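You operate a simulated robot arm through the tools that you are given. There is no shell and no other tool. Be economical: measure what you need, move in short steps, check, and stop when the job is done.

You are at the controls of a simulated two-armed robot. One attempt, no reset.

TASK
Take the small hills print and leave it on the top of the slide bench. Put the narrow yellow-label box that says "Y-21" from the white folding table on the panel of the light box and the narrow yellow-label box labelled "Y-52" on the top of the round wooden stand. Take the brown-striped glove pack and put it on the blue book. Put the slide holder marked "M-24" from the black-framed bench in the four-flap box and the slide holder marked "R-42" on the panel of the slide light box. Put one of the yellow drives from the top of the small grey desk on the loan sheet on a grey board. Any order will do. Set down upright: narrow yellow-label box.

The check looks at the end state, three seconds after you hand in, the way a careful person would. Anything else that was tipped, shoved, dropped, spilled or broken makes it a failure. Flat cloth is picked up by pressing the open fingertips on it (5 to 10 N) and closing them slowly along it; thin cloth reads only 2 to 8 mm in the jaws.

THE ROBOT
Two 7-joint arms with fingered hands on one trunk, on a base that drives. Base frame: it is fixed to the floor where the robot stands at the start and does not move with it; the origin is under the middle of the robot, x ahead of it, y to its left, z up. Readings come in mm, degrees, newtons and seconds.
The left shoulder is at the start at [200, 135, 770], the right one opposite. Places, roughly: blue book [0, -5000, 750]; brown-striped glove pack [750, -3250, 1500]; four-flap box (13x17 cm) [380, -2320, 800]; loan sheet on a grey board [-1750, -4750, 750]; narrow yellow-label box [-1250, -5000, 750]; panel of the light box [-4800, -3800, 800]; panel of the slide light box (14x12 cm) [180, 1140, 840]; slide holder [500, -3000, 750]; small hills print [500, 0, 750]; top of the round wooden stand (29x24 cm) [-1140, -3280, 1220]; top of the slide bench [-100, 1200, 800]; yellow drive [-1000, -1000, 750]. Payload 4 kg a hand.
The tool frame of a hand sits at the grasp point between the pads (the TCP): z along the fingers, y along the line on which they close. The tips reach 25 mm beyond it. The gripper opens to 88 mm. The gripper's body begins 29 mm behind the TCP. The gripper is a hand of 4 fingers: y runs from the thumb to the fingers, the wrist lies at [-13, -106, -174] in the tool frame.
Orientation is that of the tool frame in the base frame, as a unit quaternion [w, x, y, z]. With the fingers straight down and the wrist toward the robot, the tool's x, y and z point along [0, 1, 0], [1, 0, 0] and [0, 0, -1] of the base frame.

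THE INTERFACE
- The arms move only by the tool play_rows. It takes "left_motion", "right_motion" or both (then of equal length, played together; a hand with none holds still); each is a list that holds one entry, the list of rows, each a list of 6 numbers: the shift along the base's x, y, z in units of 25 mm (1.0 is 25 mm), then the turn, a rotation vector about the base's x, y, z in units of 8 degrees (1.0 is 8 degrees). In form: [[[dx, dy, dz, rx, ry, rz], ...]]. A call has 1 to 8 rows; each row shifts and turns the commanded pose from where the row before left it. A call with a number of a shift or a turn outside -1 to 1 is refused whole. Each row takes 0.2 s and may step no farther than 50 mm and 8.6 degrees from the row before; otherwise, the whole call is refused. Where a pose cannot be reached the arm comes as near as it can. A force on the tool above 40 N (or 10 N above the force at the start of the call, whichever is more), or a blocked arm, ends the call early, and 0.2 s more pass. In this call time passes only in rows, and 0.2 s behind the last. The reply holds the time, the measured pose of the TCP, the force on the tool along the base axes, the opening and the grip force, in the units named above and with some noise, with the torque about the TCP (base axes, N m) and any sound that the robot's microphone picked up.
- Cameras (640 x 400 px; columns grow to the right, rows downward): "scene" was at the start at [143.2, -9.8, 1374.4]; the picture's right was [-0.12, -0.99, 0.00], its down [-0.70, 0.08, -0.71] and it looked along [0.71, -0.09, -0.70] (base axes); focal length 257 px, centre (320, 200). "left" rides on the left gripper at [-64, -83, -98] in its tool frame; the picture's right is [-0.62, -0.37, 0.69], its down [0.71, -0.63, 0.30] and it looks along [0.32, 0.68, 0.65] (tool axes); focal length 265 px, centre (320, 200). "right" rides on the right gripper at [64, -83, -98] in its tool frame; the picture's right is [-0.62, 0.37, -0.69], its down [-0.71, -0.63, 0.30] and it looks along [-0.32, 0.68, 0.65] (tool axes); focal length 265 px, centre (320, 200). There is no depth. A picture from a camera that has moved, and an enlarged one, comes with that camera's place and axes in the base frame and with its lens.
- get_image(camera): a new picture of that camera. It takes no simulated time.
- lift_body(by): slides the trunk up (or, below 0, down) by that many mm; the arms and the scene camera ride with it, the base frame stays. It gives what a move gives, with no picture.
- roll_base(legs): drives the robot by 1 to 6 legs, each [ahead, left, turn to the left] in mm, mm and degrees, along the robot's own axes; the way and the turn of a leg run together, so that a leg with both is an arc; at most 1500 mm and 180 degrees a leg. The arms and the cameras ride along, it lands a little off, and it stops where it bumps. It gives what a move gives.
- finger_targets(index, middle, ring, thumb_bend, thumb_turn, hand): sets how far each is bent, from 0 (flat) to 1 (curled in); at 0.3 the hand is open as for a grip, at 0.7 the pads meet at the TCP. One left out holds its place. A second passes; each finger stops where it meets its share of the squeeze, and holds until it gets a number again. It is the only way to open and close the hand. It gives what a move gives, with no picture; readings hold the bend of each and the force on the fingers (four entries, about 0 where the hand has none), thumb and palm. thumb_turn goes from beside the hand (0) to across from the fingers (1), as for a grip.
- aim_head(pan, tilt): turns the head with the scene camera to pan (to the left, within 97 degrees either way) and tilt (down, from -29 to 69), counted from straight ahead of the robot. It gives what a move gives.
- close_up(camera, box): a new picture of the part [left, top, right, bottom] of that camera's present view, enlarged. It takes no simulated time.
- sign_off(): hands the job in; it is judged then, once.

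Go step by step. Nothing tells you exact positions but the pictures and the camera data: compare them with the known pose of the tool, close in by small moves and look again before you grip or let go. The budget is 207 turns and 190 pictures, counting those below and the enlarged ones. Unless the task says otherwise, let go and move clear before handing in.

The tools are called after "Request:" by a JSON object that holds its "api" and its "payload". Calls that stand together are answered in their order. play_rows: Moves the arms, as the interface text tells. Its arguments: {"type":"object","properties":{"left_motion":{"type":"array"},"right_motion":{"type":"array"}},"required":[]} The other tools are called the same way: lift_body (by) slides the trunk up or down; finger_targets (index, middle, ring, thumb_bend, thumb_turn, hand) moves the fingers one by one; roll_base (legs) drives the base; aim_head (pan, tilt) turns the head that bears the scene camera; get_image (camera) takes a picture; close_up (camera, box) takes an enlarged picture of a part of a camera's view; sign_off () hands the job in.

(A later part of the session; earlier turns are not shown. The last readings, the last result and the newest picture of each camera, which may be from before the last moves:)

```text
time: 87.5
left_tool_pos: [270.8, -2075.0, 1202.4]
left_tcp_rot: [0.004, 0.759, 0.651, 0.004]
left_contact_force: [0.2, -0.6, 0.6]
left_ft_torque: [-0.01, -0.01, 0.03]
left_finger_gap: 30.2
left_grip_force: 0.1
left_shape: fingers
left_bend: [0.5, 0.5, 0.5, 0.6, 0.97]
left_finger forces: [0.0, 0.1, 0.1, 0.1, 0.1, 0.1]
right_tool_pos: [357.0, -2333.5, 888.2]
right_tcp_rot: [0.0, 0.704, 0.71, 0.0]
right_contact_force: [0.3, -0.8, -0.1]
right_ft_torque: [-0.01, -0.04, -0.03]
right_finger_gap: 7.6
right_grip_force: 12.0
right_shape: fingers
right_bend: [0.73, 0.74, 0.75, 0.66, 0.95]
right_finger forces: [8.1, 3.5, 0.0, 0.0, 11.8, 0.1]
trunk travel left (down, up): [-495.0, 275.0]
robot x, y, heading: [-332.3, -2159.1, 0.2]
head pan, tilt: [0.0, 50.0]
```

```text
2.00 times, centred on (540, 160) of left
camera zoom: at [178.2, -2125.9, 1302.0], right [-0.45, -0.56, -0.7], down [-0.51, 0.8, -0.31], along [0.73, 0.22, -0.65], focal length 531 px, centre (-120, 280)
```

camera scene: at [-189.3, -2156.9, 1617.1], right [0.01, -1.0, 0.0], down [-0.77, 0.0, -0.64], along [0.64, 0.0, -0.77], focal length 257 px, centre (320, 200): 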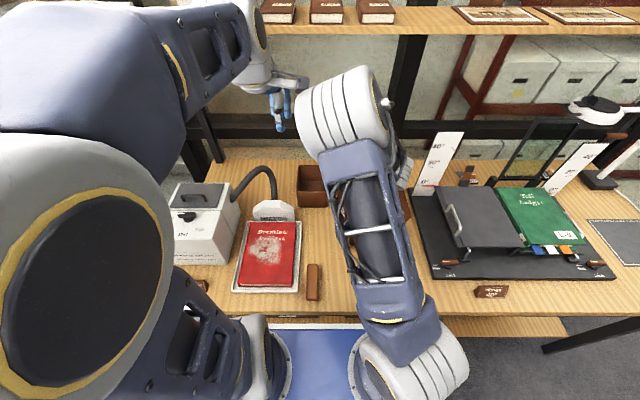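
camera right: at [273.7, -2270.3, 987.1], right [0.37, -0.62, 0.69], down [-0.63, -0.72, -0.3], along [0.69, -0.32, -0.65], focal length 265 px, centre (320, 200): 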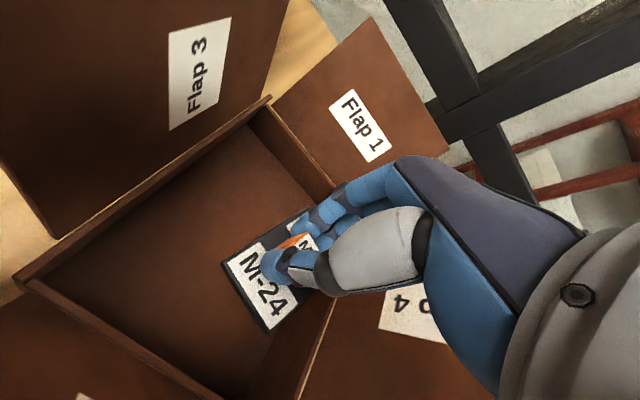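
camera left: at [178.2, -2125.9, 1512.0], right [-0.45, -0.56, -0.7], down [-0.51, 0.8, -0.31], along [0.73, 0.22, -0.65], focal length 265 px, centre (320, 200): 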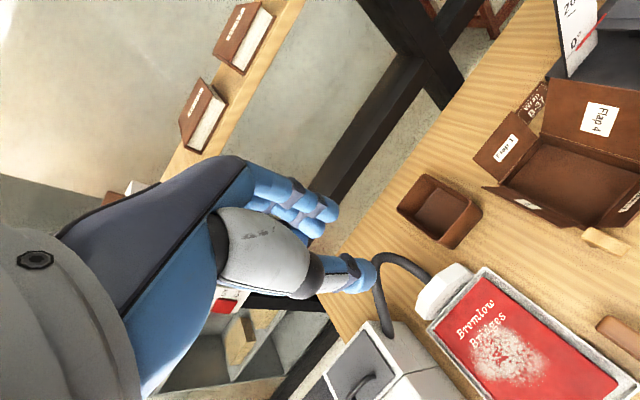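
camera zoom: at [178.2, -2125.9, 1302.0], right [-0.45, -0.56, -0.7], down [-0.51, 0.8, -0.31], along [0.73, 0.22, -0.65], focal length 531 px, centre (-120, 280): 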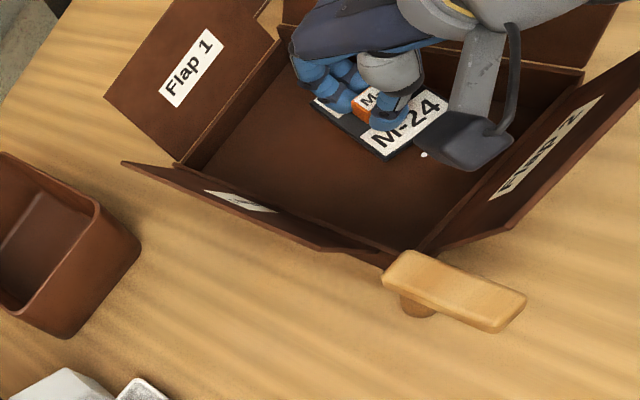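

The holder is inside the walls but a little right of centre. I'll shift 12 mm left and lower to the floor.

Request:
{"api": "play_rows", "payload": {"right_motion": [[[0, 0.5, 0, 0, 0, 0], [0, 0, -0.6, 0, 0, 0], [0, 0, -0.5, 0, 0, 0], [0, 0, -0.4, 0, 0, 0]]]}}

Request:
{"api": "get_image", "payload": {"camera": "right"}}

```text
time: 88.5
left_tool_pos: [270.8, -2074.7, 1203.8]
left_tcp_rot: [0.004, 0.76, 0.65, 0.003]
left_contact_force: [-0.9, 0.5, 0.4]
left_ft_torque: [0.02, 0.0, 0.01]
left_finger_gap: 30.6
left_grip_force: 0.1
left_shape: fingers
left_bend: [0.5, 0.5, 0.5, 0.6, 0.97]
left_finger forces: [0.1, 0.0, 0.1, 0.0, 0.0, 0.1]
right_tool_pos: [357.4, -2319.4, 850.9]
right_tcp_rot: [0.0, 0.705, 0.709, 0.0]
right_contact_force: [-0.1, -0.3, -0.3]
right_ft_torque: [-0.02, -0.01, 0.01]
right_finger_gap: 7.3
right_grip_force: 11.7
right_shape: fingers
right_bend: [0.73, 0.74, 0.75, 0.66, 0.95]
right_finger forces: [8.0, 3.7, 0.1, 0.0, 11.8, 0.0]
trunk travel left (down, up): [-495.0, 275.0]
robot x, y, heading: [-329.8, -2156.4, 0.3]
head pan, tilt: [0.0, 50.0]
```

```text
135 pictures are left
camera right: at [273.6, -2257.8, 949.7], right [0.37, -0.62, 0.69], down [-0.63, -0.72, -0.3], along [0.69, -0.32, -0.65], focal length 265 px, centre (320, 200)
```

right: 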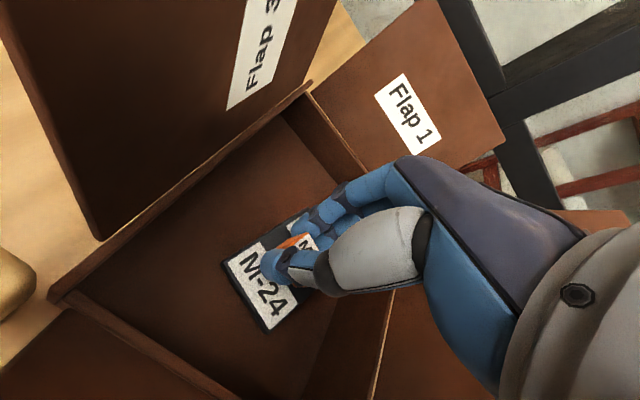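

Well centred now. I'll lower in 2–3 mm steps until contact, then let go.

Request:
{"api": "play_rows", "payload": {"right_motion": [[[0, 0, -0.15, 0, 0, 0], [0, 0, -0.1, 0, 0, 0], [0, 0, -0.05, 0, 0, 0]]]}}

Request:
{"api": "finger_targets", "payload": {"hand": "right", "index": 0.5, "middle": 0.5, "ring": 0.5, "thumb_bend": 0.5}}

Request:
{"api": "play_rows", "payload": {"right_motion": [[[0, 0, 0.6, 0, 0, 0], [0, 0, 1, 0, 0, 0], [0, 0, 1, 0, 0, 0], [0, 0, 1, 0, 0, 0]]]}}

Request:
{"api": "lift_body", "payload": {"by": 210}}

Request:
{"api": "get_image", "payload": {"camera": "right"}}

```text
time: 89.3
left_tool_pos: [271.3, -2076.5, 1204.2]
left_tcp_rot: [0.004, 0.76, 0.65, 0.003]
left_contact_force: [-0.4, 1.1, -0.6]
left_ft_torque: [0.0, 0.0, -0.01]
left_finger_gap: 30.2
left_grip_force: 0.0
left_shape: fingers
left_bend: [0.5, 0.5, 0.5, 0.6, 0.97]
left_finger forces: [0.0, 0.0, 0.0, 0.1, 0.0, 0.1]
right_tool_pos: [358.0, -2320.7, 843.6]
right_tcp_rot: [0.0, 0.704, 0.71, 0.0]
right_contact_force: [0.0, -1.3, 1.6]
right_ft_torque: [0.04, 0.01, 0.05]
right_finger_gap: 7.4
right_grip_force: 11.6
right_shape: fingers
right_bend: [0.73, 0.74, 0.75, 0.66, 0.95]
right_finger forces: [8.3, 3.4, 0.1, 0.0, 11.2, 0.0]
trunk travel left (down, up): [-495.0, 275.0]
robot x, y, heading: [-330.8, -2159.3, 0.7]
head pan, tilt: [0.0, 50.0]
```

```text
time: 90.3
left_tool_pos: [271.7, -2074.3, 1203.5]
left_tcp_rot: [0.004, 0.759, 0.651, 0.004]
left_contact_force: [-0.2, 0.6, -0.4]
left_ft_torque: [-0.01, -0.03, -0.01]
left_finger_gap: 30.5
left_grip_force: 0.0
left_shape: fingers
left_bend: [0.5, 0.5, 0.5, 0.6, 0.97]
left_finger forces: [0.1, 0.0, 0.1, 0.0, 0.0, 0.1]
right_tool_pos: [358.3, -2320.0, 843.4]
right_tcp_rot: [0.0, 0.705, 0.709, -0.001]
right_contact_force: [0.0, -0.4, -0.6]
right_ft_torque: [0.0, 0.0, 0.0]
right_finger_gap: 41.2
right_grip_force: 0.2
right_shape: fingers
right_bend: [0.5, 0.5, 0.5, 0.5, 0.97]
right_finger forces: [0.0, 0.1, 0.0, 0.0, 0.1, 0.0]
trunk travel left (down, up): [-495.0, 275.0]
robot x, y, heading: [-332.2, -2159.5, 0.3]
head pan, tilt: [0.0, 50.0]
```

```text
time: 91.3
left_tool_pos: [271.0, -2073.5, 1204.0]
left_tcp_rot: [0.004, 0.759, 0.651, 0.003]
left_contact_force: [0.6, 0.0, -0.5]
left_ft_torque: [-0.01, 0.01, -0.01]
left_finger_gap: 30.3
left_grip_force: 0.1
left_shape: fingers
left_bend: [0.5, 0.5, 0.5, 0.6, 0.97]
left_finger forces: [0.1, 0.0, 0.0, 0.0, 0.1, 0.1]
right_tool_pos: [357.7, -2321.2, 932.8]
right_tcp_rot: [-0.001, 0.704, 0.71, -0.001]
right_contact_force: [-0.3, -0.2, 0.8]
right_ft_torque: [-0.01, -0.03, 0.0]
right_finger_gap: 41.0
right_grip_force: 0.1
right_shape: fingers
right_bend: [0.5, 0.5, 0.5, 0.5, 0.97]
right_finger forces: [0.0, 0.0, 0.1, 0.0, 0.1, 0.0]
trunk travel left (down, up): [-495.0, 275.0]
robot x, y, heading: [-327.1, -2159.9, 0.5]
head pan, tilt: [0.0, 50.0]
```

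```text
time: 93.5
left_tool_pos: [271.7, -2073.9, 1414.0]
left_tcp_rot: [0.005, 0.759, 0.651, 0.003]
left_contact_force: [0.0, 0.4, 0.2]
left_ft_torque: [-0.02, 0.02, 0.01]
left_finger_gap: 30.0
left_grip_force: 0.2
left_shape: fingers
left_bend: [0.5, 0.5, 0.5, 0.6, 0.97]
left_finger forces: [0.0, 0.0, 0.0, 0.0, 0.0, 0.0]
right_tool_pos: [357.8, -2320.2, 1143.1]
right_tcp_rot: [0.0, 0.704, 0.71, 0.0]
right_contact_force: [0.2, -1.3, 0.6]
right_ft_torque: [0.01, -0.02, 0.01]
right_finger_gap: 41.4
right_grip_force: 0.0
right_shape: fingers
right_bend: [0.5, 0.5, 0.5, 0.5, 0.97]
right_finger forces: [0.0, 0.1, 0.0, 0.0, 0.0, 0.0]
trunk travel left (down, up): [-705.0, 65.0]
robot x, y, heading: [-326.1, -2157.6, 0.4]
head pan, tilt: [0.0, 50.0]
```

```text
134 pictures are left
camera right: at [274.2, -2257.4, 1241.3], right [0.37, -0.62, 0.69], down [-0.63, -0.72, -0.3], along [0.69, -0.32, -0.65], focal length 265 px, centre (320, 200)
```

right: 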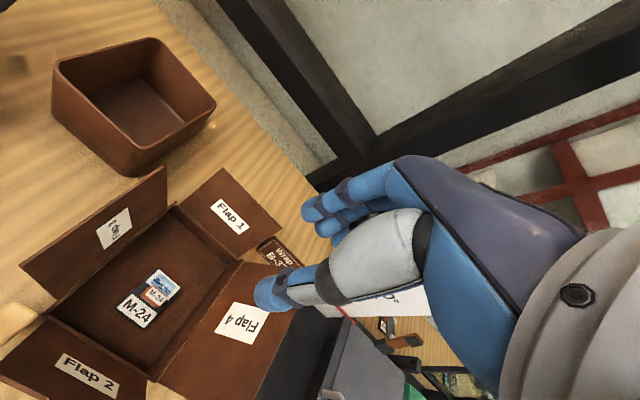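

M-24 lies in the box. Next I'll back off a little and drive right to view R-42 and the lamp from the right side.

Request:
{"api": "roll_base", "payload": {"legs": [[-150, 0, 0], [0, -1263, 0], [100, 0, 0]]}}

Request:
{"api": "aim_head", "payload": {"pan": 12, "tilt": 35}}

Request:
{"api": "get_image", "payload": {"camera": "scene"}}

Request:
{"api": "get_image", "payload": {"camera": "left"}}

```text
time: 101.6
left_tool_pos: [230.1, -3340.3, 1414.9]
left_tcp_rot: [0.003, 0.758, 0.652, 0.004]
left_contact_force: [0.2, 0.0, 0.5]
left_ft_torque: [0.02, 0.02, 0.02]
left_finger_gap: 30.4
left_grip_force: 0.1
left_shape: fingers
left_bend: [0.5, 0.5, 0.5, 0.6, 0.97]
left_finger forces: [0.1, 0.0, 0.0, 0.0, 0.1, 0.0]
right_tool_pos: [317.6, -3584.9, 1143.0]
right_tcp_rot: [-0.001, 0.703, 0.711, 0.0]
right_contact_force: [0.7, 0.6, -0.1]
right_ft_torque: [0.01, 0.02, 0.01]
right_finger_gap: 41.0
right_grip_force: 0.0
right_shape: fingers
right_bend: [0.5, 0.5, 0.5, 0.5, 0.97]
right_finger forces: [0.0, 0.1, 0.1, 0.1, 0.0, 0.0]
trunk travel left (down, up): [-705.0, 65.0]
robot x, y, heading: [-372.7, -3426.6, 0.6]
head pan, tilt: [0.0, 50.0]
```

```text
time: 102.4
left_tool_pos: [229.3, -3339.8, 1413.8]
left_tcp_rot: [0.004, 0.758, 0.652, 0.004]
left_contact_force: [1.3, -0.2, 0.0]
left_ft_torque: [-0.01, -0.01, -0.01]
left_finger_gap: 30.4
left_grip_force: 0.0
left_shape: fingers
left_bend: [0.5, 0.5, 0.5, 0.6, 0.97]
left_finger forces: [0.0, 0.1, 0.1, 0.0, 0.0, 0.0]
right_tool_pos: [317.8, -3584.8, 1142.3]
right_tcp_rot: [0.0, 0.704, 0.711, 0.0]
right_contact_force: [-0.1, -0.5, -0.6]
right_ft_torque: [-0.03, 0.02, -0.02]
right_finger_gap: 40.9
right_grip_force: 0.0
right_shape: fingers
right_bend: [0.5, 0.5, 0.5, 0.5, 0.97]
right_finger forces: [0.1, 0.0, 0.0, 0.0, 0.0, 0.0]
trunk travel left (down, up): [-705.0, 65.0]
robot x, y, heading: [-369.6, -3422.7, 0.5]
head pan, tilt: [12.0, 35.0]
```

```text
133 pictures are left
camera scene: at [-221.8, -3405.8, 1718.7], right [0.22, -0.98, 0.0], down [-0.56, -0.12, -0.82], along [0.8, 0.18, -0.57], focal length 257 px, centre (320, 200)
```

scene: 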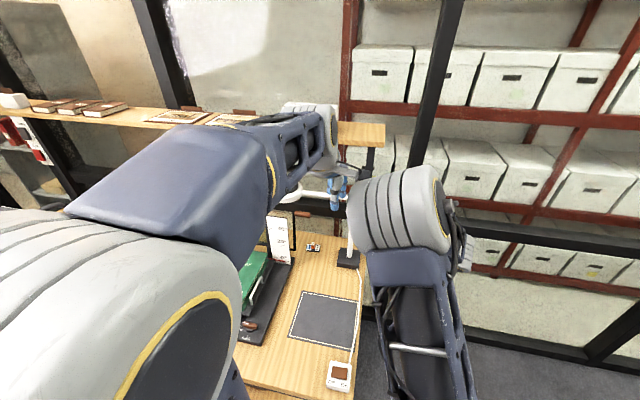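

```text
132 pictures are left
camera left: at [136.6, -3391.6, 1511.9], right [-0.45, -0.56, -0.7], down [-0.51, 0.8, -0.31], along [0.73, 0.22, -0.65], focal length 265 px, centre (320, 200)
```

left: 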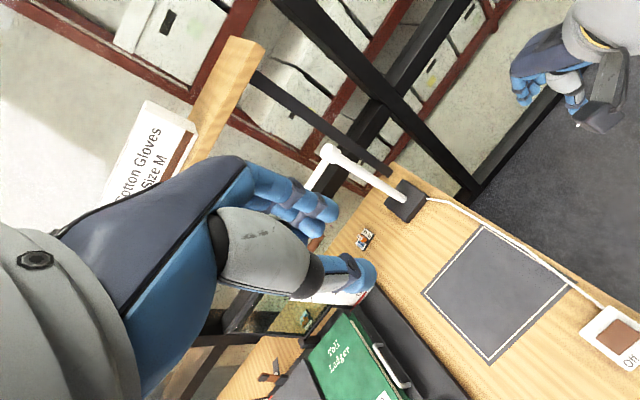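

R-42 confirmed near (627, -3186); the glove pack is near (682, -3199, 1435). I'll zoom in to get R-42's angle and the surroundings.

Request:
{"api": "close_up", "payload": {"camera": "scene", "box": [260, 160, 380, 280]}}

Request:
{"api": "close_up", "payload": {"camera": "left", "box": [300, 130, 460, 260]}}

Request:
{"api": "close_up", "payload": {"camera": "left", "box": [80, 20, 280, 240]}}

```text
3.33 times, centred on (320, 220) of scene
camera zoom: at [-221.8, -3405.8, 1718.7], right [0.22, -0.98, 0.0], down [-0.56, -0.12, -0.82], along [0.8, 0.18, -0.57], focal length 857 px, centre (320, 133)
```

zoom: 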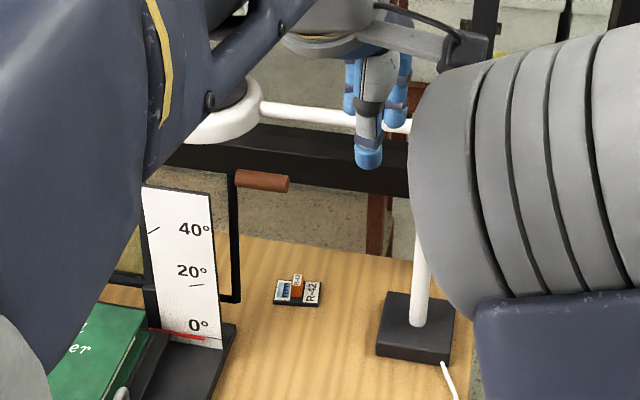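

```text
3.08 times, centred on (380, 195) of left
camera zoom: at [136.6, -3391.6, 1511.9], right [-0.45, -0.56, -0.7], down [-0.51, 0.8, -0.31], along [0.73, 0.22, -0.65], focal length 817 px, centre (135, 215)
```

zoom: 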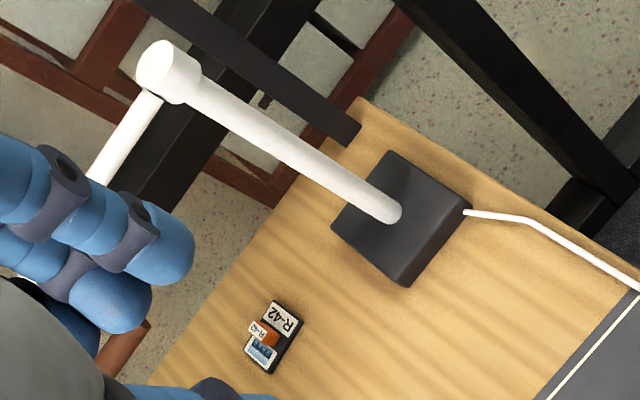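

```text
1.82 times, centred on (180, 130) of left
camera zoom: at [136.6, -3391.6, 1511.9], right [-0.45, -0.56, -0.7], down [-0.51, 0.8, -0.31], along [0.73, 0.22, -0.65], focal length 483 px, centre (574, 327)
```

zoom: 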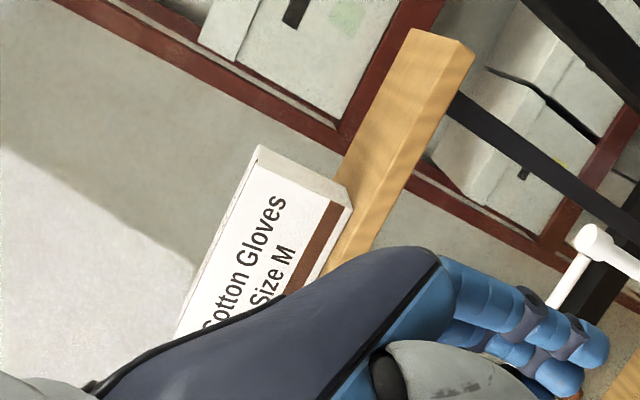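

R-42 sits under the lamp arm, turned about 104°. I must slide the left hand in low from the front: step closer, lower the left hand over the free mat with yaw +14°, and raise the right hand.

Request:
{"api": "roll_base", "payload": {"legs": [[95, 0, -0.5]]}}

Request:
{"api": "play_rows", "payload": {"left_motion": [[[0, 0, -1, 0, 0, 0.36], [0, 0, -1, 0, 0, 0.36], [0, 0, -1, 0, 0, 0.36], [0, 0, -1, 0, 0, 0.36], [0, 0, -1, 0, 0, 0.36], [0, 0, -1, 0, 0, 0.36], [0, 0, -1, 0, 0, 0.36], [0, 0, -1, 0, 0, 0.36]]], "right_motion": [[[-0.6, 0, 0.9, 0, 0, 0], [-0.6, 0, 0.9, 0, 0, 0], [-0.6, 0, 0.9, 0, 0, 0], [-0.6, 0, 0.9, 0, 0, 0], [0, 0, 0.9, 0, 0, 0], [0, 0, 0.9, 0, 0, 0], [0, 0, 0.9, 0, 0, 0], [0, 0, 0.9, 0, 0, 0]]]}}

Request:
{"api": "lift_body", "payload": {"by": -300}}

Request:
{"api": "get_image", "payload": {"camera": "left"}}

Request:
{"api": "get_image", "payload": {"camera": "scene"}}

```text
time: 103.5
left_tool_pos: [326.4, -3344.7, 1414.8]
left_tcp_rot: [0.004, 0.761, 0.648, 0.004]
left_contact_force: [0.7, 0.5, -0.6]
left_ft_torque: [-0.02, 0.04, 0.0]
left_finger_gap: 29.9
left_grip_force: 0.1
left_shape: fingers
left_bend: [0.5, 0.5, 0.5, 0.6, 0.97]
left_finger forces: [0.0, 0.0, 0.1, 0.1, 0.1, 0.1]
right_tool_pos: [412.5, -3590.8, 1143.6]
right_tcp_rot: [0.0, 0.706, 0.708, 0.0]
right_contact_force: [0.6, 0.3, 0.1]
right_ft_torque: [0.02, 0.01, -0.01]
right_finger_gap: 40.9
right_grip_force: 0.0
right_shape: fingers
right_bend: [0.5, 0.5, 0.5, 0.5, 0.97]
right_finger forces: [0.0, 0.0, 0.1, 0.0, 0.0, 0.0]
trunk travel left (down, up): [-705.0, 65.0]
robot x, y, heading: [-271.3, -3426.0, 0.1]
head pan, tilt: [12.0, 35.0]
```

```text
time: 105.3
left_tool_pos: [325.7, -3346.0, 1213.2]
left_tcp_rot: [0.002, 0.617, 0.787, 0.005]
left_contact_force: [0.2, 0.6, -0.2]
left_ft_torque: [0.04, -0.01, -0.02]
left_finger_gap: 30.2
left_grip_force: 0.0
left_shape: fingers
left_bend: [0.5, 0.5, 0.5, 0.6, 0.97]
left_finger forces: [0.0, 0.1, 0.0, 0.0, 0.0, 0.1]
right_tool_pos: [351.3, -3591.4, 1322.3]
right_tcp_rot: [0.0, 0.707, 0.707, 0.0]
right_contact_force: [-0.2, 0.4, -0.6]
right_ft_torque: [0.02, 0.01, -0.01]
right_finger_gap: 41.1
right_grip_force: 0.1
right_shape: fingers
right_bend: [0.5, 0.5, 0.5, 0.5, 0.97]
right_finger forces: [0.0, 0.0, 0.0, 0.0, 0.0, 0.0]
trunk travel left (down, up): [-705.0, 65.0]
robot x, y, heading: [-272.3, -3426.1, 0.2]
head pan, tilt: [12.0, 35.0]
```

```text
time: 108.3
left_tool_pos: [326.1, -3346.5, 915.3]
left_tcp_rot: [0.002, 0.615, 0.788, 0.004]
left_contact_force: [0.2, 0.6, 0.3]
left_ft_torque: [-0.03, 0.01, -0.03]
left_finger_gap: 30.0
left_grip_force: 0.2
left_shape: fingers
left_bend: [0.5, 0.5, 0.5, 0.6, 0.97]
left_finger forces: [0.0, 0.0, 0.0, 0.0, 0.1, 0.1]
right_tool_pos: [351.3, -3592.2, 1022.5]
right_tcp_rot: [-0.001, 0.707, 0.708, 0.0]
right_contact_force: [-0.3, 0.0, -0.1]
right_ft_torque: [0.0, 0.02, 0.03]
right_finger_gap: 40.9
right_grip_force: 0.1
right_shape: fingers
right_bend: [0.5, 0.5, 0.5, 0.5, 0.97]
right_finger forces: [0.1, 0.1, 0.0, 0.0, 0.0, 0.0]
trunk travel left (down, up): [-405.0, 365.0]
robot x, y, heading: [-275.5, -3426.9, -0.2]
head pan, tilt: [12.0, 35.0]
```

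```text
128 pictures are left
camera left: at [259.9, -3428.9, 1012.1], right [-0.2, -0.69, -0.7], down [-0.78, 0.54, -0.31], along [0.59, 0.48, -0.65], focal length 265 px, centre (320, 200)
```

left: 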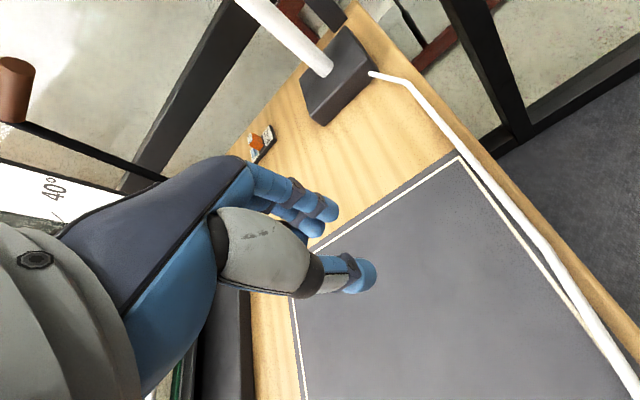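

```text
127 pictures are left
camera scene: at [-125.8, -3406.5, 1418.8], right [0.21, -0.98, 0.0], down [-0.56, -0.12, -0.82], along [0.8, 0.17, -0.57], focal length 257 px, centre (320, 200)
```

scene: 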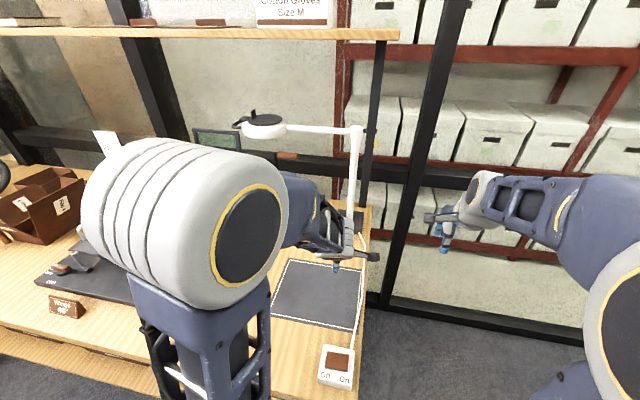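

The way in is clear of the lamp and board. I'll open a bit more and move forward low toward R-42.

Request:
{"api": "finger_targets", "payload": {"hand": "left", "index": 0.42, "middle": 0.42, "ring": 0.42, "thumb_bend": 0.42}}

Request:
{"api": "play_rows", "payload": {"left_motion": [[[0.97, 0.5, -0.2, 0, 0, 0], [0.97, 0.5, -0.2, 0, 0, 0], [0.97, 0.5, -0.2, 0, 0, 0], [0.97, 0.5, -0.2, 0, 0, 0], [0.97, 0.5, -0.2, 0, 0, 0], [0.97, 0.5, -0.2, 0, 0, 0], [0.97, 0.5, -0.2, 0, 0, 0], [0.97, 0.5, -0.2, 0, 0, 0]]]}}

Request:
{"api": "get_image", "payload": {"camera": "left"}}

Request:
{"api": "get_image", "payload": {"camera": "scene"}}

```text
time: 109.3
left_tool_pos: [324.6, -3346.3, 914.5]
left_tcp_rot: [0.003, 0.616, 0.788, 0.004]
left_contact_force: [0.2, -0.7, 0.4]
left_ft_torque: [0.02, 0.01, -0.03]
left_finger_gap: 58.5
left_grip_force: 0.1
left_shape: fingers
left_bend: [0.42, 0.42, 0.42, 0.42, 0.97]
left_finger forces: [0.1, 0.0, 0.1, 0.1, 0.0, 0.1]
right_tool_pos: [350.6, -3591.4, 1023.6]
right_tcp_rot: [0.0, 0.707, 0.708, 0.0]
right_contact_force: [0.5, 0.5, 0.1]
right_ft_torque: [0.0, -0.01, 0.0]
right_finger_gap: 41.4
right_grip_force: 0.0
right_shape: fingers
right_bend: [0.5, 0.5, 0.5, 0.5, 0.97]
right_finger forces: [0.0, 0.0, 0.1, 0.0, 0.0, 0.0]
trunk travel left (down, up): [-405.0, 365.0]
robot x, y, heading: [-268.4, -3422.7, 0.3]
head pan, tilt: [12.0, 35.0]
```

```text
time: 111.1
left_tool_pos: [520.7, -3245.8, 873.9]
left_tcp_rot: [0.003, 0.617, 0.787, 0.004]
left_contact_force: [0.1, -0.2, -0.5]
left_ft_torque: [0.0, 0.0, -0.03]
left_finger_gap: 58.7
left_grip_force: 0.0
left_shape: fingers
left_bend: [0.42, 0.42, 0.42, 0.42, 0.97]
left_finger forces: [0.0, 0.0, 0.0, 0.0, 0.1, 0.0]
right_tool_pos: [351.2, -3591.4, 1022.4]
right_tcp_rot: [0.0, 0.707, 0.707, 0.0]
right_contact_force: [0.0, -0.5, 0.5]
right_ft_torque: [-0.02, 0.03, 0.01]
right_finger_gap: 41.1
right_grip_force: 0.1
right_shape: fingers
right_bend: [0.5, 0.5, 0.5, 0.5, 0.97]
right_finger forces: [0.0, 0.0, 0.1, 0.1, 0.1, 0.0]
trunk travel left (down, up): [-405.0, 365.0]
robot x, y, heading: [-272.8, -3423.4, -0.3]
head pan, tilt: [12.0, 35.0]
```

```text
126 pictures are left
camera left: at [454.4, -3328.4, 971.1], right [-0.2, -0.69, -0.7], down [-0.78, 0.54, -0.31], along [0.59, 0.48, -0.65], focal length 265 px, centre (320, 200)
```

left: 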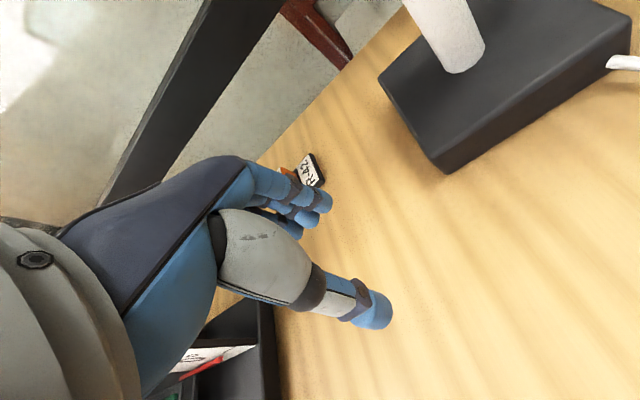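

```text
125 pictures are left
camera scene: at [-125.9, -3406.6, 1418.8], right [0.21, -0.98, 0.0], down [-0.56, -0.12, -0.82], along [0.8, 0.17, -0.57], focal length 257 px, centre (320, 200)
```

scene: 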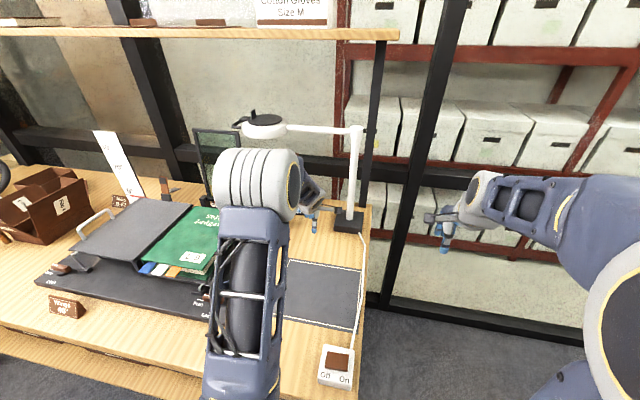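

R-42's knob should be at about (641, -3183). I'll move the rest of the way in at this height.

Request:
{"api": "play_rows", "payload": {"left_motion": [[[0.95, 0.5, 0, 0, 0, 0], [0.95, 0.5, 0, 0, 0, 0], [0.95, 0.5, 0, 0, 0, 0], [0.95, 0.5, 0, 0, 0, 0], [0.95, 0.5, 0, 0, 0, 0]]]}}

Request:
{"api": "get_image", "payload": {"camera": "left"}}

Request:
{"api": "close_up", "payload": {"camera": "scene", "box": [220, 100, 380, 240]}}

```text
time: 112.3
left_tool_pos: [627.2, -3193.3, 873.3]
left_tcp_rot: [0.002, 0.621, 0.784, 0.001]
left_contact_force: [-0.4, 0.2, -0.1]
left_ft_torque: [-0.02, 0.0, 0.01]
left_finger_gap: 58.8
left_grip_force: 0.1
left_shape: fingers
left_bend: [0.42, 0.42, 0.42, 0.42, 0.97]
left_finger forces: [0.0, 0.1, 0.0, 0.0, 0.0, 0.0]
right_tool_pos: [342.5, -3593.5, 1025.3]
right_tcp_rot: [0.001, 0.707, 0.708, 0.003]
right_contact_force: [0.0, -0.6, -0.1]
right_ft_torque: [-0.03, -0.03, 0.01]
right_finger_gap: 41.3
right_grip_force: 0.0
right_shape: fingers
right_bend: [0.5, 0.5, 0.5, 0.5, 0.97]
right_finger forces: [0.1, 0.0, 0.1, 0.0, 0.1, 0.1]
trunk travel left (down, up): [-405.0, 365.0]
robot x, y, heading: [-275.7, -3425.8, 0.2]
head pan, tilt: [12.0, 35.0]
```

```text
124 pictures are left
camera left: at [560.5, -3275.6, 971.0], right [-0.22, -0.69, -0.69], down [-0.78, 0.55, -0.31], along [0.59, 0.47, -0.65], focal length 265 px, centre (320, 200)
```

left: 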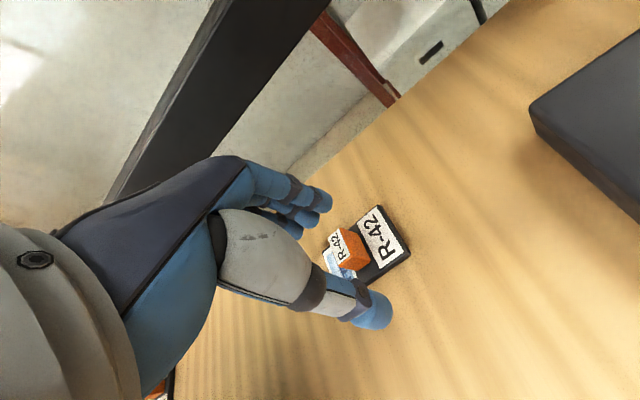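

```text
2.86 times, centred on (300, 170) of scene
camera zoom: at [-137.4, -3409.3, 1418.7], right [0.21, -0.98, 0.0], down [-0.56, -0.12, -0.82], along [0.8, 0.17, -0.57], focal length 734 px, centre (377, 286)
```

zoom: 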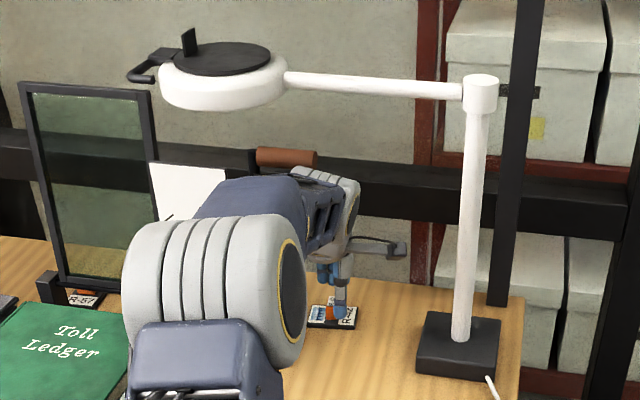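

The base was nudged back about 10 mm: with the shoulder this low my upper arm probably touches the bench edge. I'll retreat, raise the trunk 90 mm and lower the hand by the arm instead.

Request:
{"api": "play_rows", "payload": {"left_motion": [[[-0.95, -0.5, 0, 0, 0, 0], [-0.95, -0.5, 0, 0, 0, 0], [-0.95, -0.5, 0, 0, 0, 0], [-0.95, -0.5, 0, 0, 0, 0], [-0.95, -0.5, 0, 0, 0, 0]]]}}

Request:
{"api": "lift_body", "payload": {"by": 90}}

Request:
{"api": "play_rows", "payload": {"left_motion": [[[0, 0, -0.9, 0, 0, 0], [0, 0, -0.9, 0, 0, 0], [0, 0, -0.9, 0, 0, 0], [0, 0, -0.9, 0, 0, 0]]]}}

Request:
{"api": "get_image", "payload": {"camera": "scene"}}

```text
time: 113.5
left_tool_pos: [520.8, -3245.4, 873.5]
left_tcp_rot: [0.003, 0.616, 0.788, 0.004]
left_contact_force: [0.5, -0.1, 0.6]
left_ft_torque: [0.01, 0.0, -0.02]
left_finger_gap: 58.9
left_grip_force: 0.1
left_shape: fingers
left_bend: [0.42, 0.42, 0.42, 0.42, 0.97]
left_finger forces: [0.0, 0.1, 0.1, 0.0, 0.0, 0.0]
right_tool_pos: [351.7, -3591.9, 1021.7]
right_tcp_rot: [0.0, 0.707, 0.707, 0.0]
right_contact_force: [0.9, -1.0, -0.4]
right_ft_torque: [0.0, -0.01, 0.0]
right_finger_gap: 41.1
right_grip_force: 0.0
right_shape: fingers
right_bend: [0.5, 0.5, 0.5, 0.5, 0.97]
right_finger forces: [0.1, 0.1, 0.0, 0.0, 0.1, 0.0]
trunk travel left (down, up): [-405.0, 365.0]
robot x, y, heading: [-272.9, -3426.6, 0.1]
head pan, tilt: [12.0, 35.0]
```

```text
time: 114.8
left_tool_pos: [520.1, -3245.1, 963.4]
left_tcp_rot: [0.003, 0.616, 0.788, 0.005]
left_contact_force: [0.6, 0.2, 0.6]
left_ft_torque: [0.0, 0.02, 0.01]
left_finger_gap: 58.8
left_grip_force: 0.0
left_shape: fingers
left_bend: [0.42, 0.42, 0.42, 0.42, 0.97]
left_finger forces: [0.1, 0.1, 0.0, 0.0, 0.1, 0.1]
right_tool_pos: [351.3, -3591.2, 1112.4]
right_tcp_rot: [0.0, 0.707, 0.707, 0.0]
right_contact_force: [-0.2, 0.6, -0.4]
right_ft_torque: [-0.01, 0.05, -0.01]
right_finger_gap: 41.2
right_grip_force: 0.0
right_shape: fingers
right_bend: [0.5, 0.5, 0.5, 0.5, 0.97]
right_finger forces: [0.0, 0.1, 0.1, 0.0, 0.0, 0.1]
trunk travel left (down, up): [-495.0, 275.0]
robot x, y, heading: [-271.2, -3424.6, 0.2]
head pan, tilt: [12.0, 35.0]
```

```text
time: 115.8
left_tool_pos: [519.2, -3245.3, 875.5]
left_tcp_rot: [0.002, 0.615, 0.789, 0.005]
left_contact_force: [-0.7, 0.2, -0.3]
left_ft_torque: [0.03, 0.01, 0.02]
left_finger_gap: 58.8
left_grip_force: 0.1
left_shape: fingers
left_bend: [0.42, 0.42, 0.42, 0.42, 0.97]
left_finger forces: [0.0, 0.0, 0.0, 0.0, 0.1, 0.0]
right_tool_pos: [351.0, -3592.5, 1112.4]
right_tcp_rot: [0.0, 0.707, 0.707, 0.0]
right_contact_force: [0.4, 1.0, 0.6]
right_ft_torque: [-0.01, -0.04, -0.02]
right_finger_gap: 41.2
right_grip_force: 0.1
right_shape: fingers
right_bend: [0.5, 0.5, 0.5, 0.5, 0.97]
right_finger forces: [0.0, 0.0, 0.0, 0.1, 0.0, 0.0]
trunk travel left (down, up): [-495.0, 275.0]
robot x, y, heading: [-271.3, -3423.2, 0.2]
head pan, tilt: [12.0, 35.0]
```

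```text
122 pictures are left
camera scene: at [-125.9, -3406.5, 1508.8], right [0.21, -0.98, 0.0], down [-0.56, -0.12, -0.82], along [0.8, 0.17, -0.57], focal length 257 px, centre (320, 200)
```

scene: 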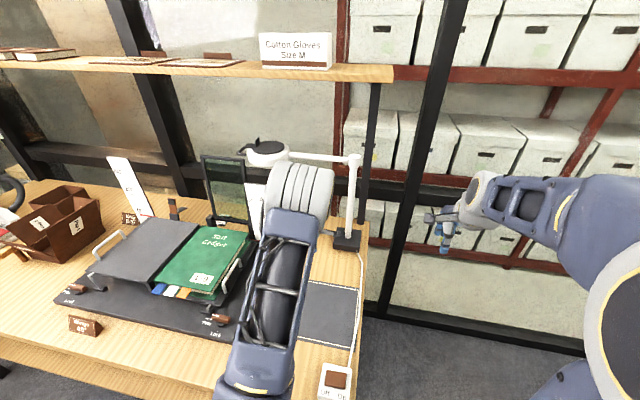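

The base returned to its place. Now forward again with the higher shoulder.

Request:
{"api": "play_rows", "payload": {"left_motion": [[[0.96, 0.5, 0, 0, 0, 0], [0.96, 0.5, 0, 0, 0, 0], [0.96, 0.5, 0, 0, 0, 0], [0.96, 0.5, 0, 0, 0, 0], [0.96, 0.5, 0, 0, 0, 0]]]}}

Request:
{"api": "get_image", "payload": {"camera": "left"}}

Request:
{"api": "close_up", "payload": {"camera": "scene", "box": [220, 100, 380, 240]}}

```text
time: 117.0
left_tool_pos: [634.3, -3190.3, 863.0]
left_tcp_rot: [-0.004, 0.619, 0.785, -0.004]
left_contact_force: [-0.2, 0.6, 0.0]
left_ft_torque: [0.01, 0.03, 0.02]
left_finger_gap: 58.9
left_grip_force: 0.1
left_shape: fingers
left_bend: [0.42, 0.42, 0.42, 0.42, 0.97]
left_finger forces: [0.1, 0.0, 0.1, 0.1, 0.0, 0.1]
right_tool_pos: [349.8, -3591.9, 1112.1]
right_tcp_rot: [0.001, 0.707, 0.707, 0.0]
right_contact_force: [-0.1, 0.1, 0.2]
right_ft_torque: [0.01, 0.01, 0.03]
right_finger_gap: 41.3
right_grip_force: 0.0
right_shape: fingers
right_bend: [0.5, 0.5, 0.5, 0.5, 0.97]
right_finger forces: [0.1, 0.0, 0.0, 0.0, 0.0, 0.0]
trunk travel left (down, up): [-495.0, 275.0]
robot x, y, heading: [-272.4, -3422.3, -0.0]
head pan, tilt: [12.0, 35.0]
```

```text
121 pictures are left
camera left: at [569.4, -3272.7, 963.5], right [-0.22, -0.69, -0.69], down [-0.78, 0.55, -0.3], along [0.58, 0.47, -0.66], focal length 265 px, centre (320, 200)
```

left: 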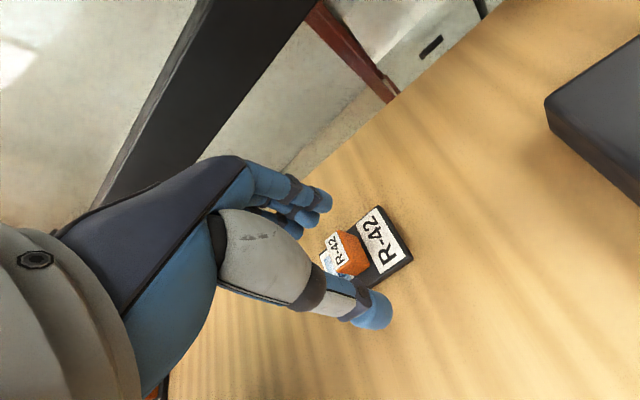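

```text
2.86 times, centred on (300, 170) of scene
camera zoom: at [-128.1, -3408.1, 1507.8], right [0.21, -0.98, 0.0], down [-0.56, -0.12, -0.82], along [0.8, 0.17, -0.57], focal length 734 px, centre (377, 286)
```

zoom: 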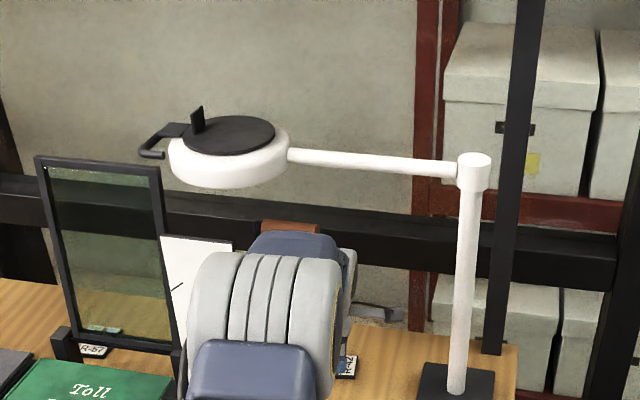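

The knob is now right below the grasp point. I'll lower in steps.

Request:
{"api": "play_rows", "payload": {"left_motion": [[[0, -0.2, -0.5, 0, 0, 0], [0, 0, -0.5, 0, 0, 0], [0, 0, -0.3, 0, 0, 0]]]}}

Request:
{"api": "get_image", "payload": {"camera": "left"}}

```text
time: 117.8
left_tool_pos: [641.0, -3186.5, 843.8]
left_tcp_rot: [0.004, 0.614, 0.789, 0.006]
left_contact_force: [0.4, -0.2, -0.1]
left_ft_torque: [0.02, -0.01, 0.0]
left_finger_gap: 58.9
left_grip_force: 0.0
left_shape: fingers
left_bend: [0.42, 0.42, 0.42, 0.42, 0.97]
left_finger forces: [0.0, 0.0, 0.0, 0.0, 0.0, 0.0]
right_tool_pos: [351.8, -3591.5, 1113.4]
right_tcp_rot: [0.001, 0.707, 0.707, 0.0]
right_contact_force: [-0.7, 0.4, -0.4]
right_ft_torque: [0.04, -0.01, -0.02]
right_finger_gap: 41.3
right_grip_force: 0.1
right_shape: fingers
right_bend: [0.5, 0.5, 0.5, 0.5, 0.97]
right_finger forces: [0.1, 0.0, 0.0, 0.0, 0.0, 0.1]
trunk travel left (down, up): [-495.0, 275.0]
robot x, y, heading: [-275.4, -3424.0, 0.2]
head pan, tilt: [12.0, 35.0]
```

```text
119 pictures are left
camera left: at [574.5, -3269.6, 941.0], right [-0.2, -0.69, -0.7], down [-0.78, 0.54, -0.31], along [0.59, 0.48, -0.65], focal length 265 px, centre (320, 200)
```

left: 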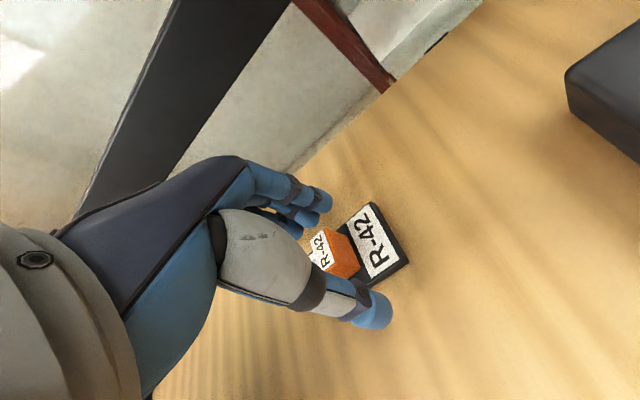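

Aligned. I'll lower 6 mm more, nudge to centre, and close on the knob.

Request:
{"api": "play_rows", "payload": {"left_motion": [[[-0.16, -0.12, -0.24, 0, 0, 0]]]}}

Request:
{"api": "finger_targets", "payload": {"hand": "left", "index": 0.72, "middle": 0.72, "ring": 0.72, "thumb_bend": 0.72}}

Request:
{"api": "get_image", "payload": {"camera": "left"}}

```text
time: 118.2
left_tool_pos: [636.1, -3190.3, 836.1]
left_tcp_rot: [0.003, 0.616, 0.788, 0.005]
left_contact_force: [-0.2, -0.9, -0.6]
left_ft_torque: [-0.02, -0.03, -0.02]
left_finger_gap: 59.0
left_grip_force: 0.2
left_shape: fingers
left_bend: [0.42, 0.42, 0.42, 0.42, 0.97]
left_finger forces: [0.0, 0.0, 0.1, 0.0, 0.0, 0.0]
right_tool_pos: [351.0, -3591.5, 1112.4]
right_tcp_rot: [0.001, 0.706, 0.708, 0.0]
right_contact_force: [0.5, -0.4, -0.1]
right_ft_torque: [0.04, 0.03, 0.01]
right_finger_gap: 41.2
right_grip_force: 0.1
right_shape: fingers
right_bend: [0.5, 0.5, 0.5, 0.5, 0.97]
right_finger forces: [0.1, 0.0, 0.0, 0.1, 0.0, 0.0]
trunk travel left (down, up): [-495.0, 275.0]
robot x, y, heading: [-276.9, -3427.1, 0.2]
head pan, tilt: [12.0, 35.0]
```

```text
time: 119.2
left_tool_pos: [635.5, -3191.7, 836.1]
left_tcp_rot: [0.003, 0.615, 0.788, 0.004]
left_contact_force: [0.2, -0.2, 0.0]
left_ft_torque: [-0.02, 0.0, -0.01]
left_finger_gap: 0.0
left_grip_force: 0.0
left_shape: fingers
left_bend: [0.72, 0.72, 0.72, 0.71, 0.97]
left_finger forces: [0.0, 0.0, 0.1, 0.1, 0.0, 0.0]
right_tool_pos: [351.5, -3590.4, 1112.9]
right_tcp_rot: [-0.001, 0.707, 0.707, 0.0]
right_contact_force: [-0.1, -0.5, 0.1]
right_ft_torque: [0.03, 0.01, -0.01]
right_finger_gap: 41.3
right_grip_force: 0.1
right_shape: fingers
right_bend: [0.5, 0.5, 0.5, 0.5, 0.97]
right_finger forces: [0.0, 0.0, 0.0, 0.0, 0.0, 0.0]
trunk travel left (down, up): [-495.0, 275.0]
robot x, y, heading: [-276.3, -3424.5, 0.1]
head pan, tilt: [12.0, 35.0]
```

```text
118 pictures are left
camera left: at [569.5, -3274.2, 933.9], right [-0.2, -0.69, -0.7], down [-0.78, 0.54, -0.31], along [0.59, 0.48, -0.65], focal length 265 px, centre (320, 200)
```

left: 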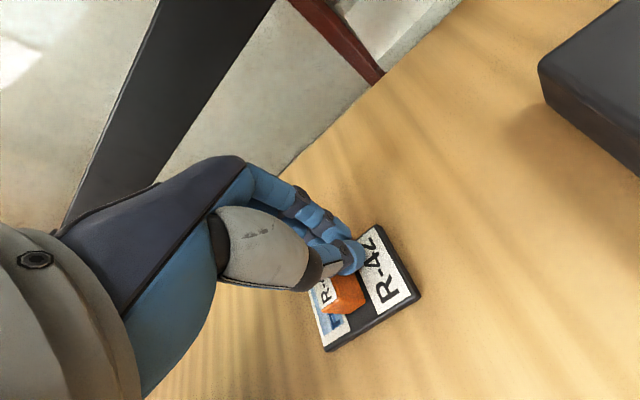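

The fingers swept the holder about 25 mm toward me instead of gripping its narrow edges. The closed fingers now stand just behind the knob, so I'll gently draw the holder out to open bench space.

Request:
{"api": "play_rows", "payload": {"left_motion": [[[-0.4, 0, -0.08, 0, 0, 0], [-0.6, 0, 0, 0, 0, 0], [-0.6, 0, 0, 0, 0, 0], [-0.6, 0, 0, 0, 0, 0]]]}}

Request:
{"api": "get_image", "payload": {"camera": "left"}}

```text
time: 120.2
left_tool_pos: [580.3, -3191.1, 832.9]
left_tcp_rot: [0.003, 0.616, 0.788, 0.003]
left_contact_force: [0.0, 0.6, 0.2]
left_ft_torque: [-0.03, 0.01, 0.0]
left_finger_gap: 0.1
left_grip_force: 0.3
left_shape: fingers
left_bend: [0.72, 0.72, 0.72, 0.71, 0.97]
left_finger forces: [0.1, 0.1, 0.0, 0.1, 0.1, 0.0]
right_tool_pos: [351.7, -3591.0, 1112.5]
right_tcp_rot: [0.0, 0.707, 0.707, 0.0]
right_contact_force: [0.2, -0.1, -0.2]
right_ft_torque: [0.02, 0.0, -0.02]
right_finger_gap: 41.4
right_grip_force: 0.1
right_shape: fingers
right_bend: [0.5, 0.5, 0.5, 0.5, 0.97]
right_finger forces: [0.0, 0.0, 0.0, 0.0, 0.1, 0.1]
trunk travel left (down, up): [-495.0, 275.0]
robot x, y, heading: [-275.6, -3427.1, 0.4]
head pan, tilt: [12.0, 35.0]
```

```text
117 pictures are left
camera left: at [514.8, -3274.0, 931.2], right [-0.2, -0.69, -0.7], down [-0.78, 0.54, -0.31], along [0.59, 0.48, -0.65], focal length 265 px, centre (320, 200)
```

left: 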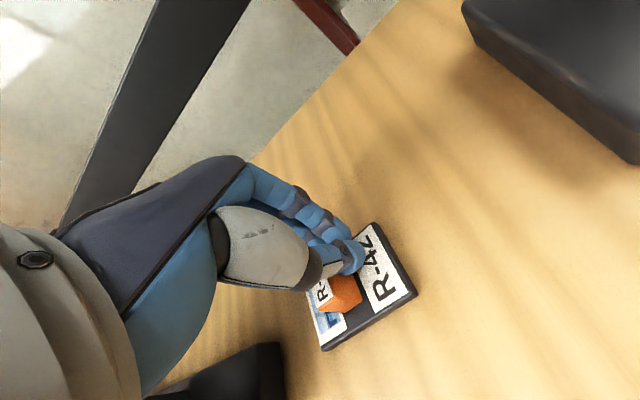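

The holder follows nicely. I'll draw it further out, to about x 460.

Request:
{"api": "play_rows", "payload": {"left_motion": [[[-0.7, -0.1, 0, 0, 0, 0], [-0.7, -0.1, 0, 0, 0, 0], [-0.7, -0.1, 0, 0, 0, 0], [-0.7, -0.1, 0, 0, 0, 0], [-0.7, -0.1, 0, 0, 0, 0], [-0.7, -0.1, 0, 0, 0, 0]]]}}

Request:
{"api": "get_image", "payload": {"camera": "left"}}

Request:
{"api": "get_image", "payload": {"camera": "scene"}}

```text
time: 121.6
left_tool_pos: [476.8, -3206.2, 832.9]
left_tcp_rot: [0.003, 0.616, 0.788, 0.004]
left_contact_force: [-0.1, 0.3, -0.7]
left_ft_torque: [0.04, 0.01, -0.01]
left_finger_gap: 0.0
left_grip_force: 0.0
left_shape: fingers
left_bend: [0.72, 0.72, 0.72, 0.71, 0.97]
left_finger forces: [0.0, 0.2, 0.0, 0.1, 0.0, 0.0]
right_tool_pos: [351.9, -3591.3, 1111.7]
right_tcp_rot: [0.0, 0.707, 0.707, 0.0]
right_contact_force: [0.2, 0.0, 0.6]
right_ft_torque: [-0.01, -0.01, 0.0]
right_finger_gap: 41.2
right_grip_force: 0.1
right_shape: fingers
right_bend: [0.5, 0.5, 0.5, 0.5, 0.97]
right_finger forces: [0.0, 0.0, 0.0, 0.0, 0.1, 0.0]
trunk travel left (down, up): [-495.0, 275.0]
robot x, y, heading: [-273.0, -3427.6, 0.0]
head pan, tilt: [12.0, 35.0]
```

```text
116 pictures are left
camera left: at [410.3, -3289.5, 931.3], right [-0.2, -0.69, -0.7], down [-0.78, 0.54, -0.31], along [0.59, 0.48, -0.65], focal length 265 px, centre (320, 200)
```

left: 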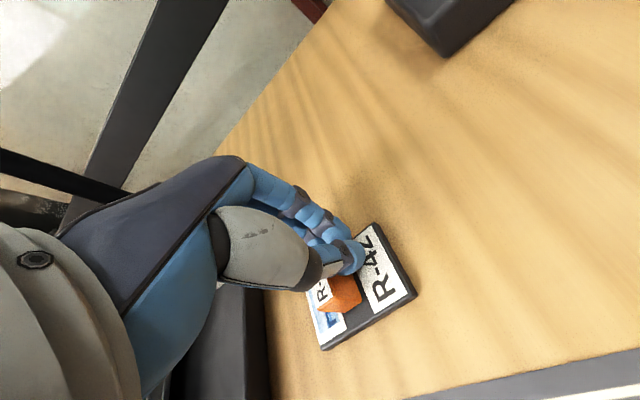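

```text
115 pictures are left
camera scene: at [-125.7, -3406.5, 1508.8], right [0.21, -0.98, 0.0], down [-0.56, -0.12, -0.82], along [0.8, 0.17, -0.57], focal length 257 px, centre (320, 200)
```

scene: 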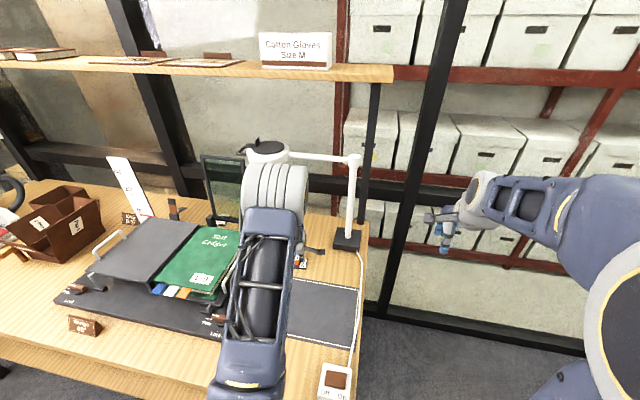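

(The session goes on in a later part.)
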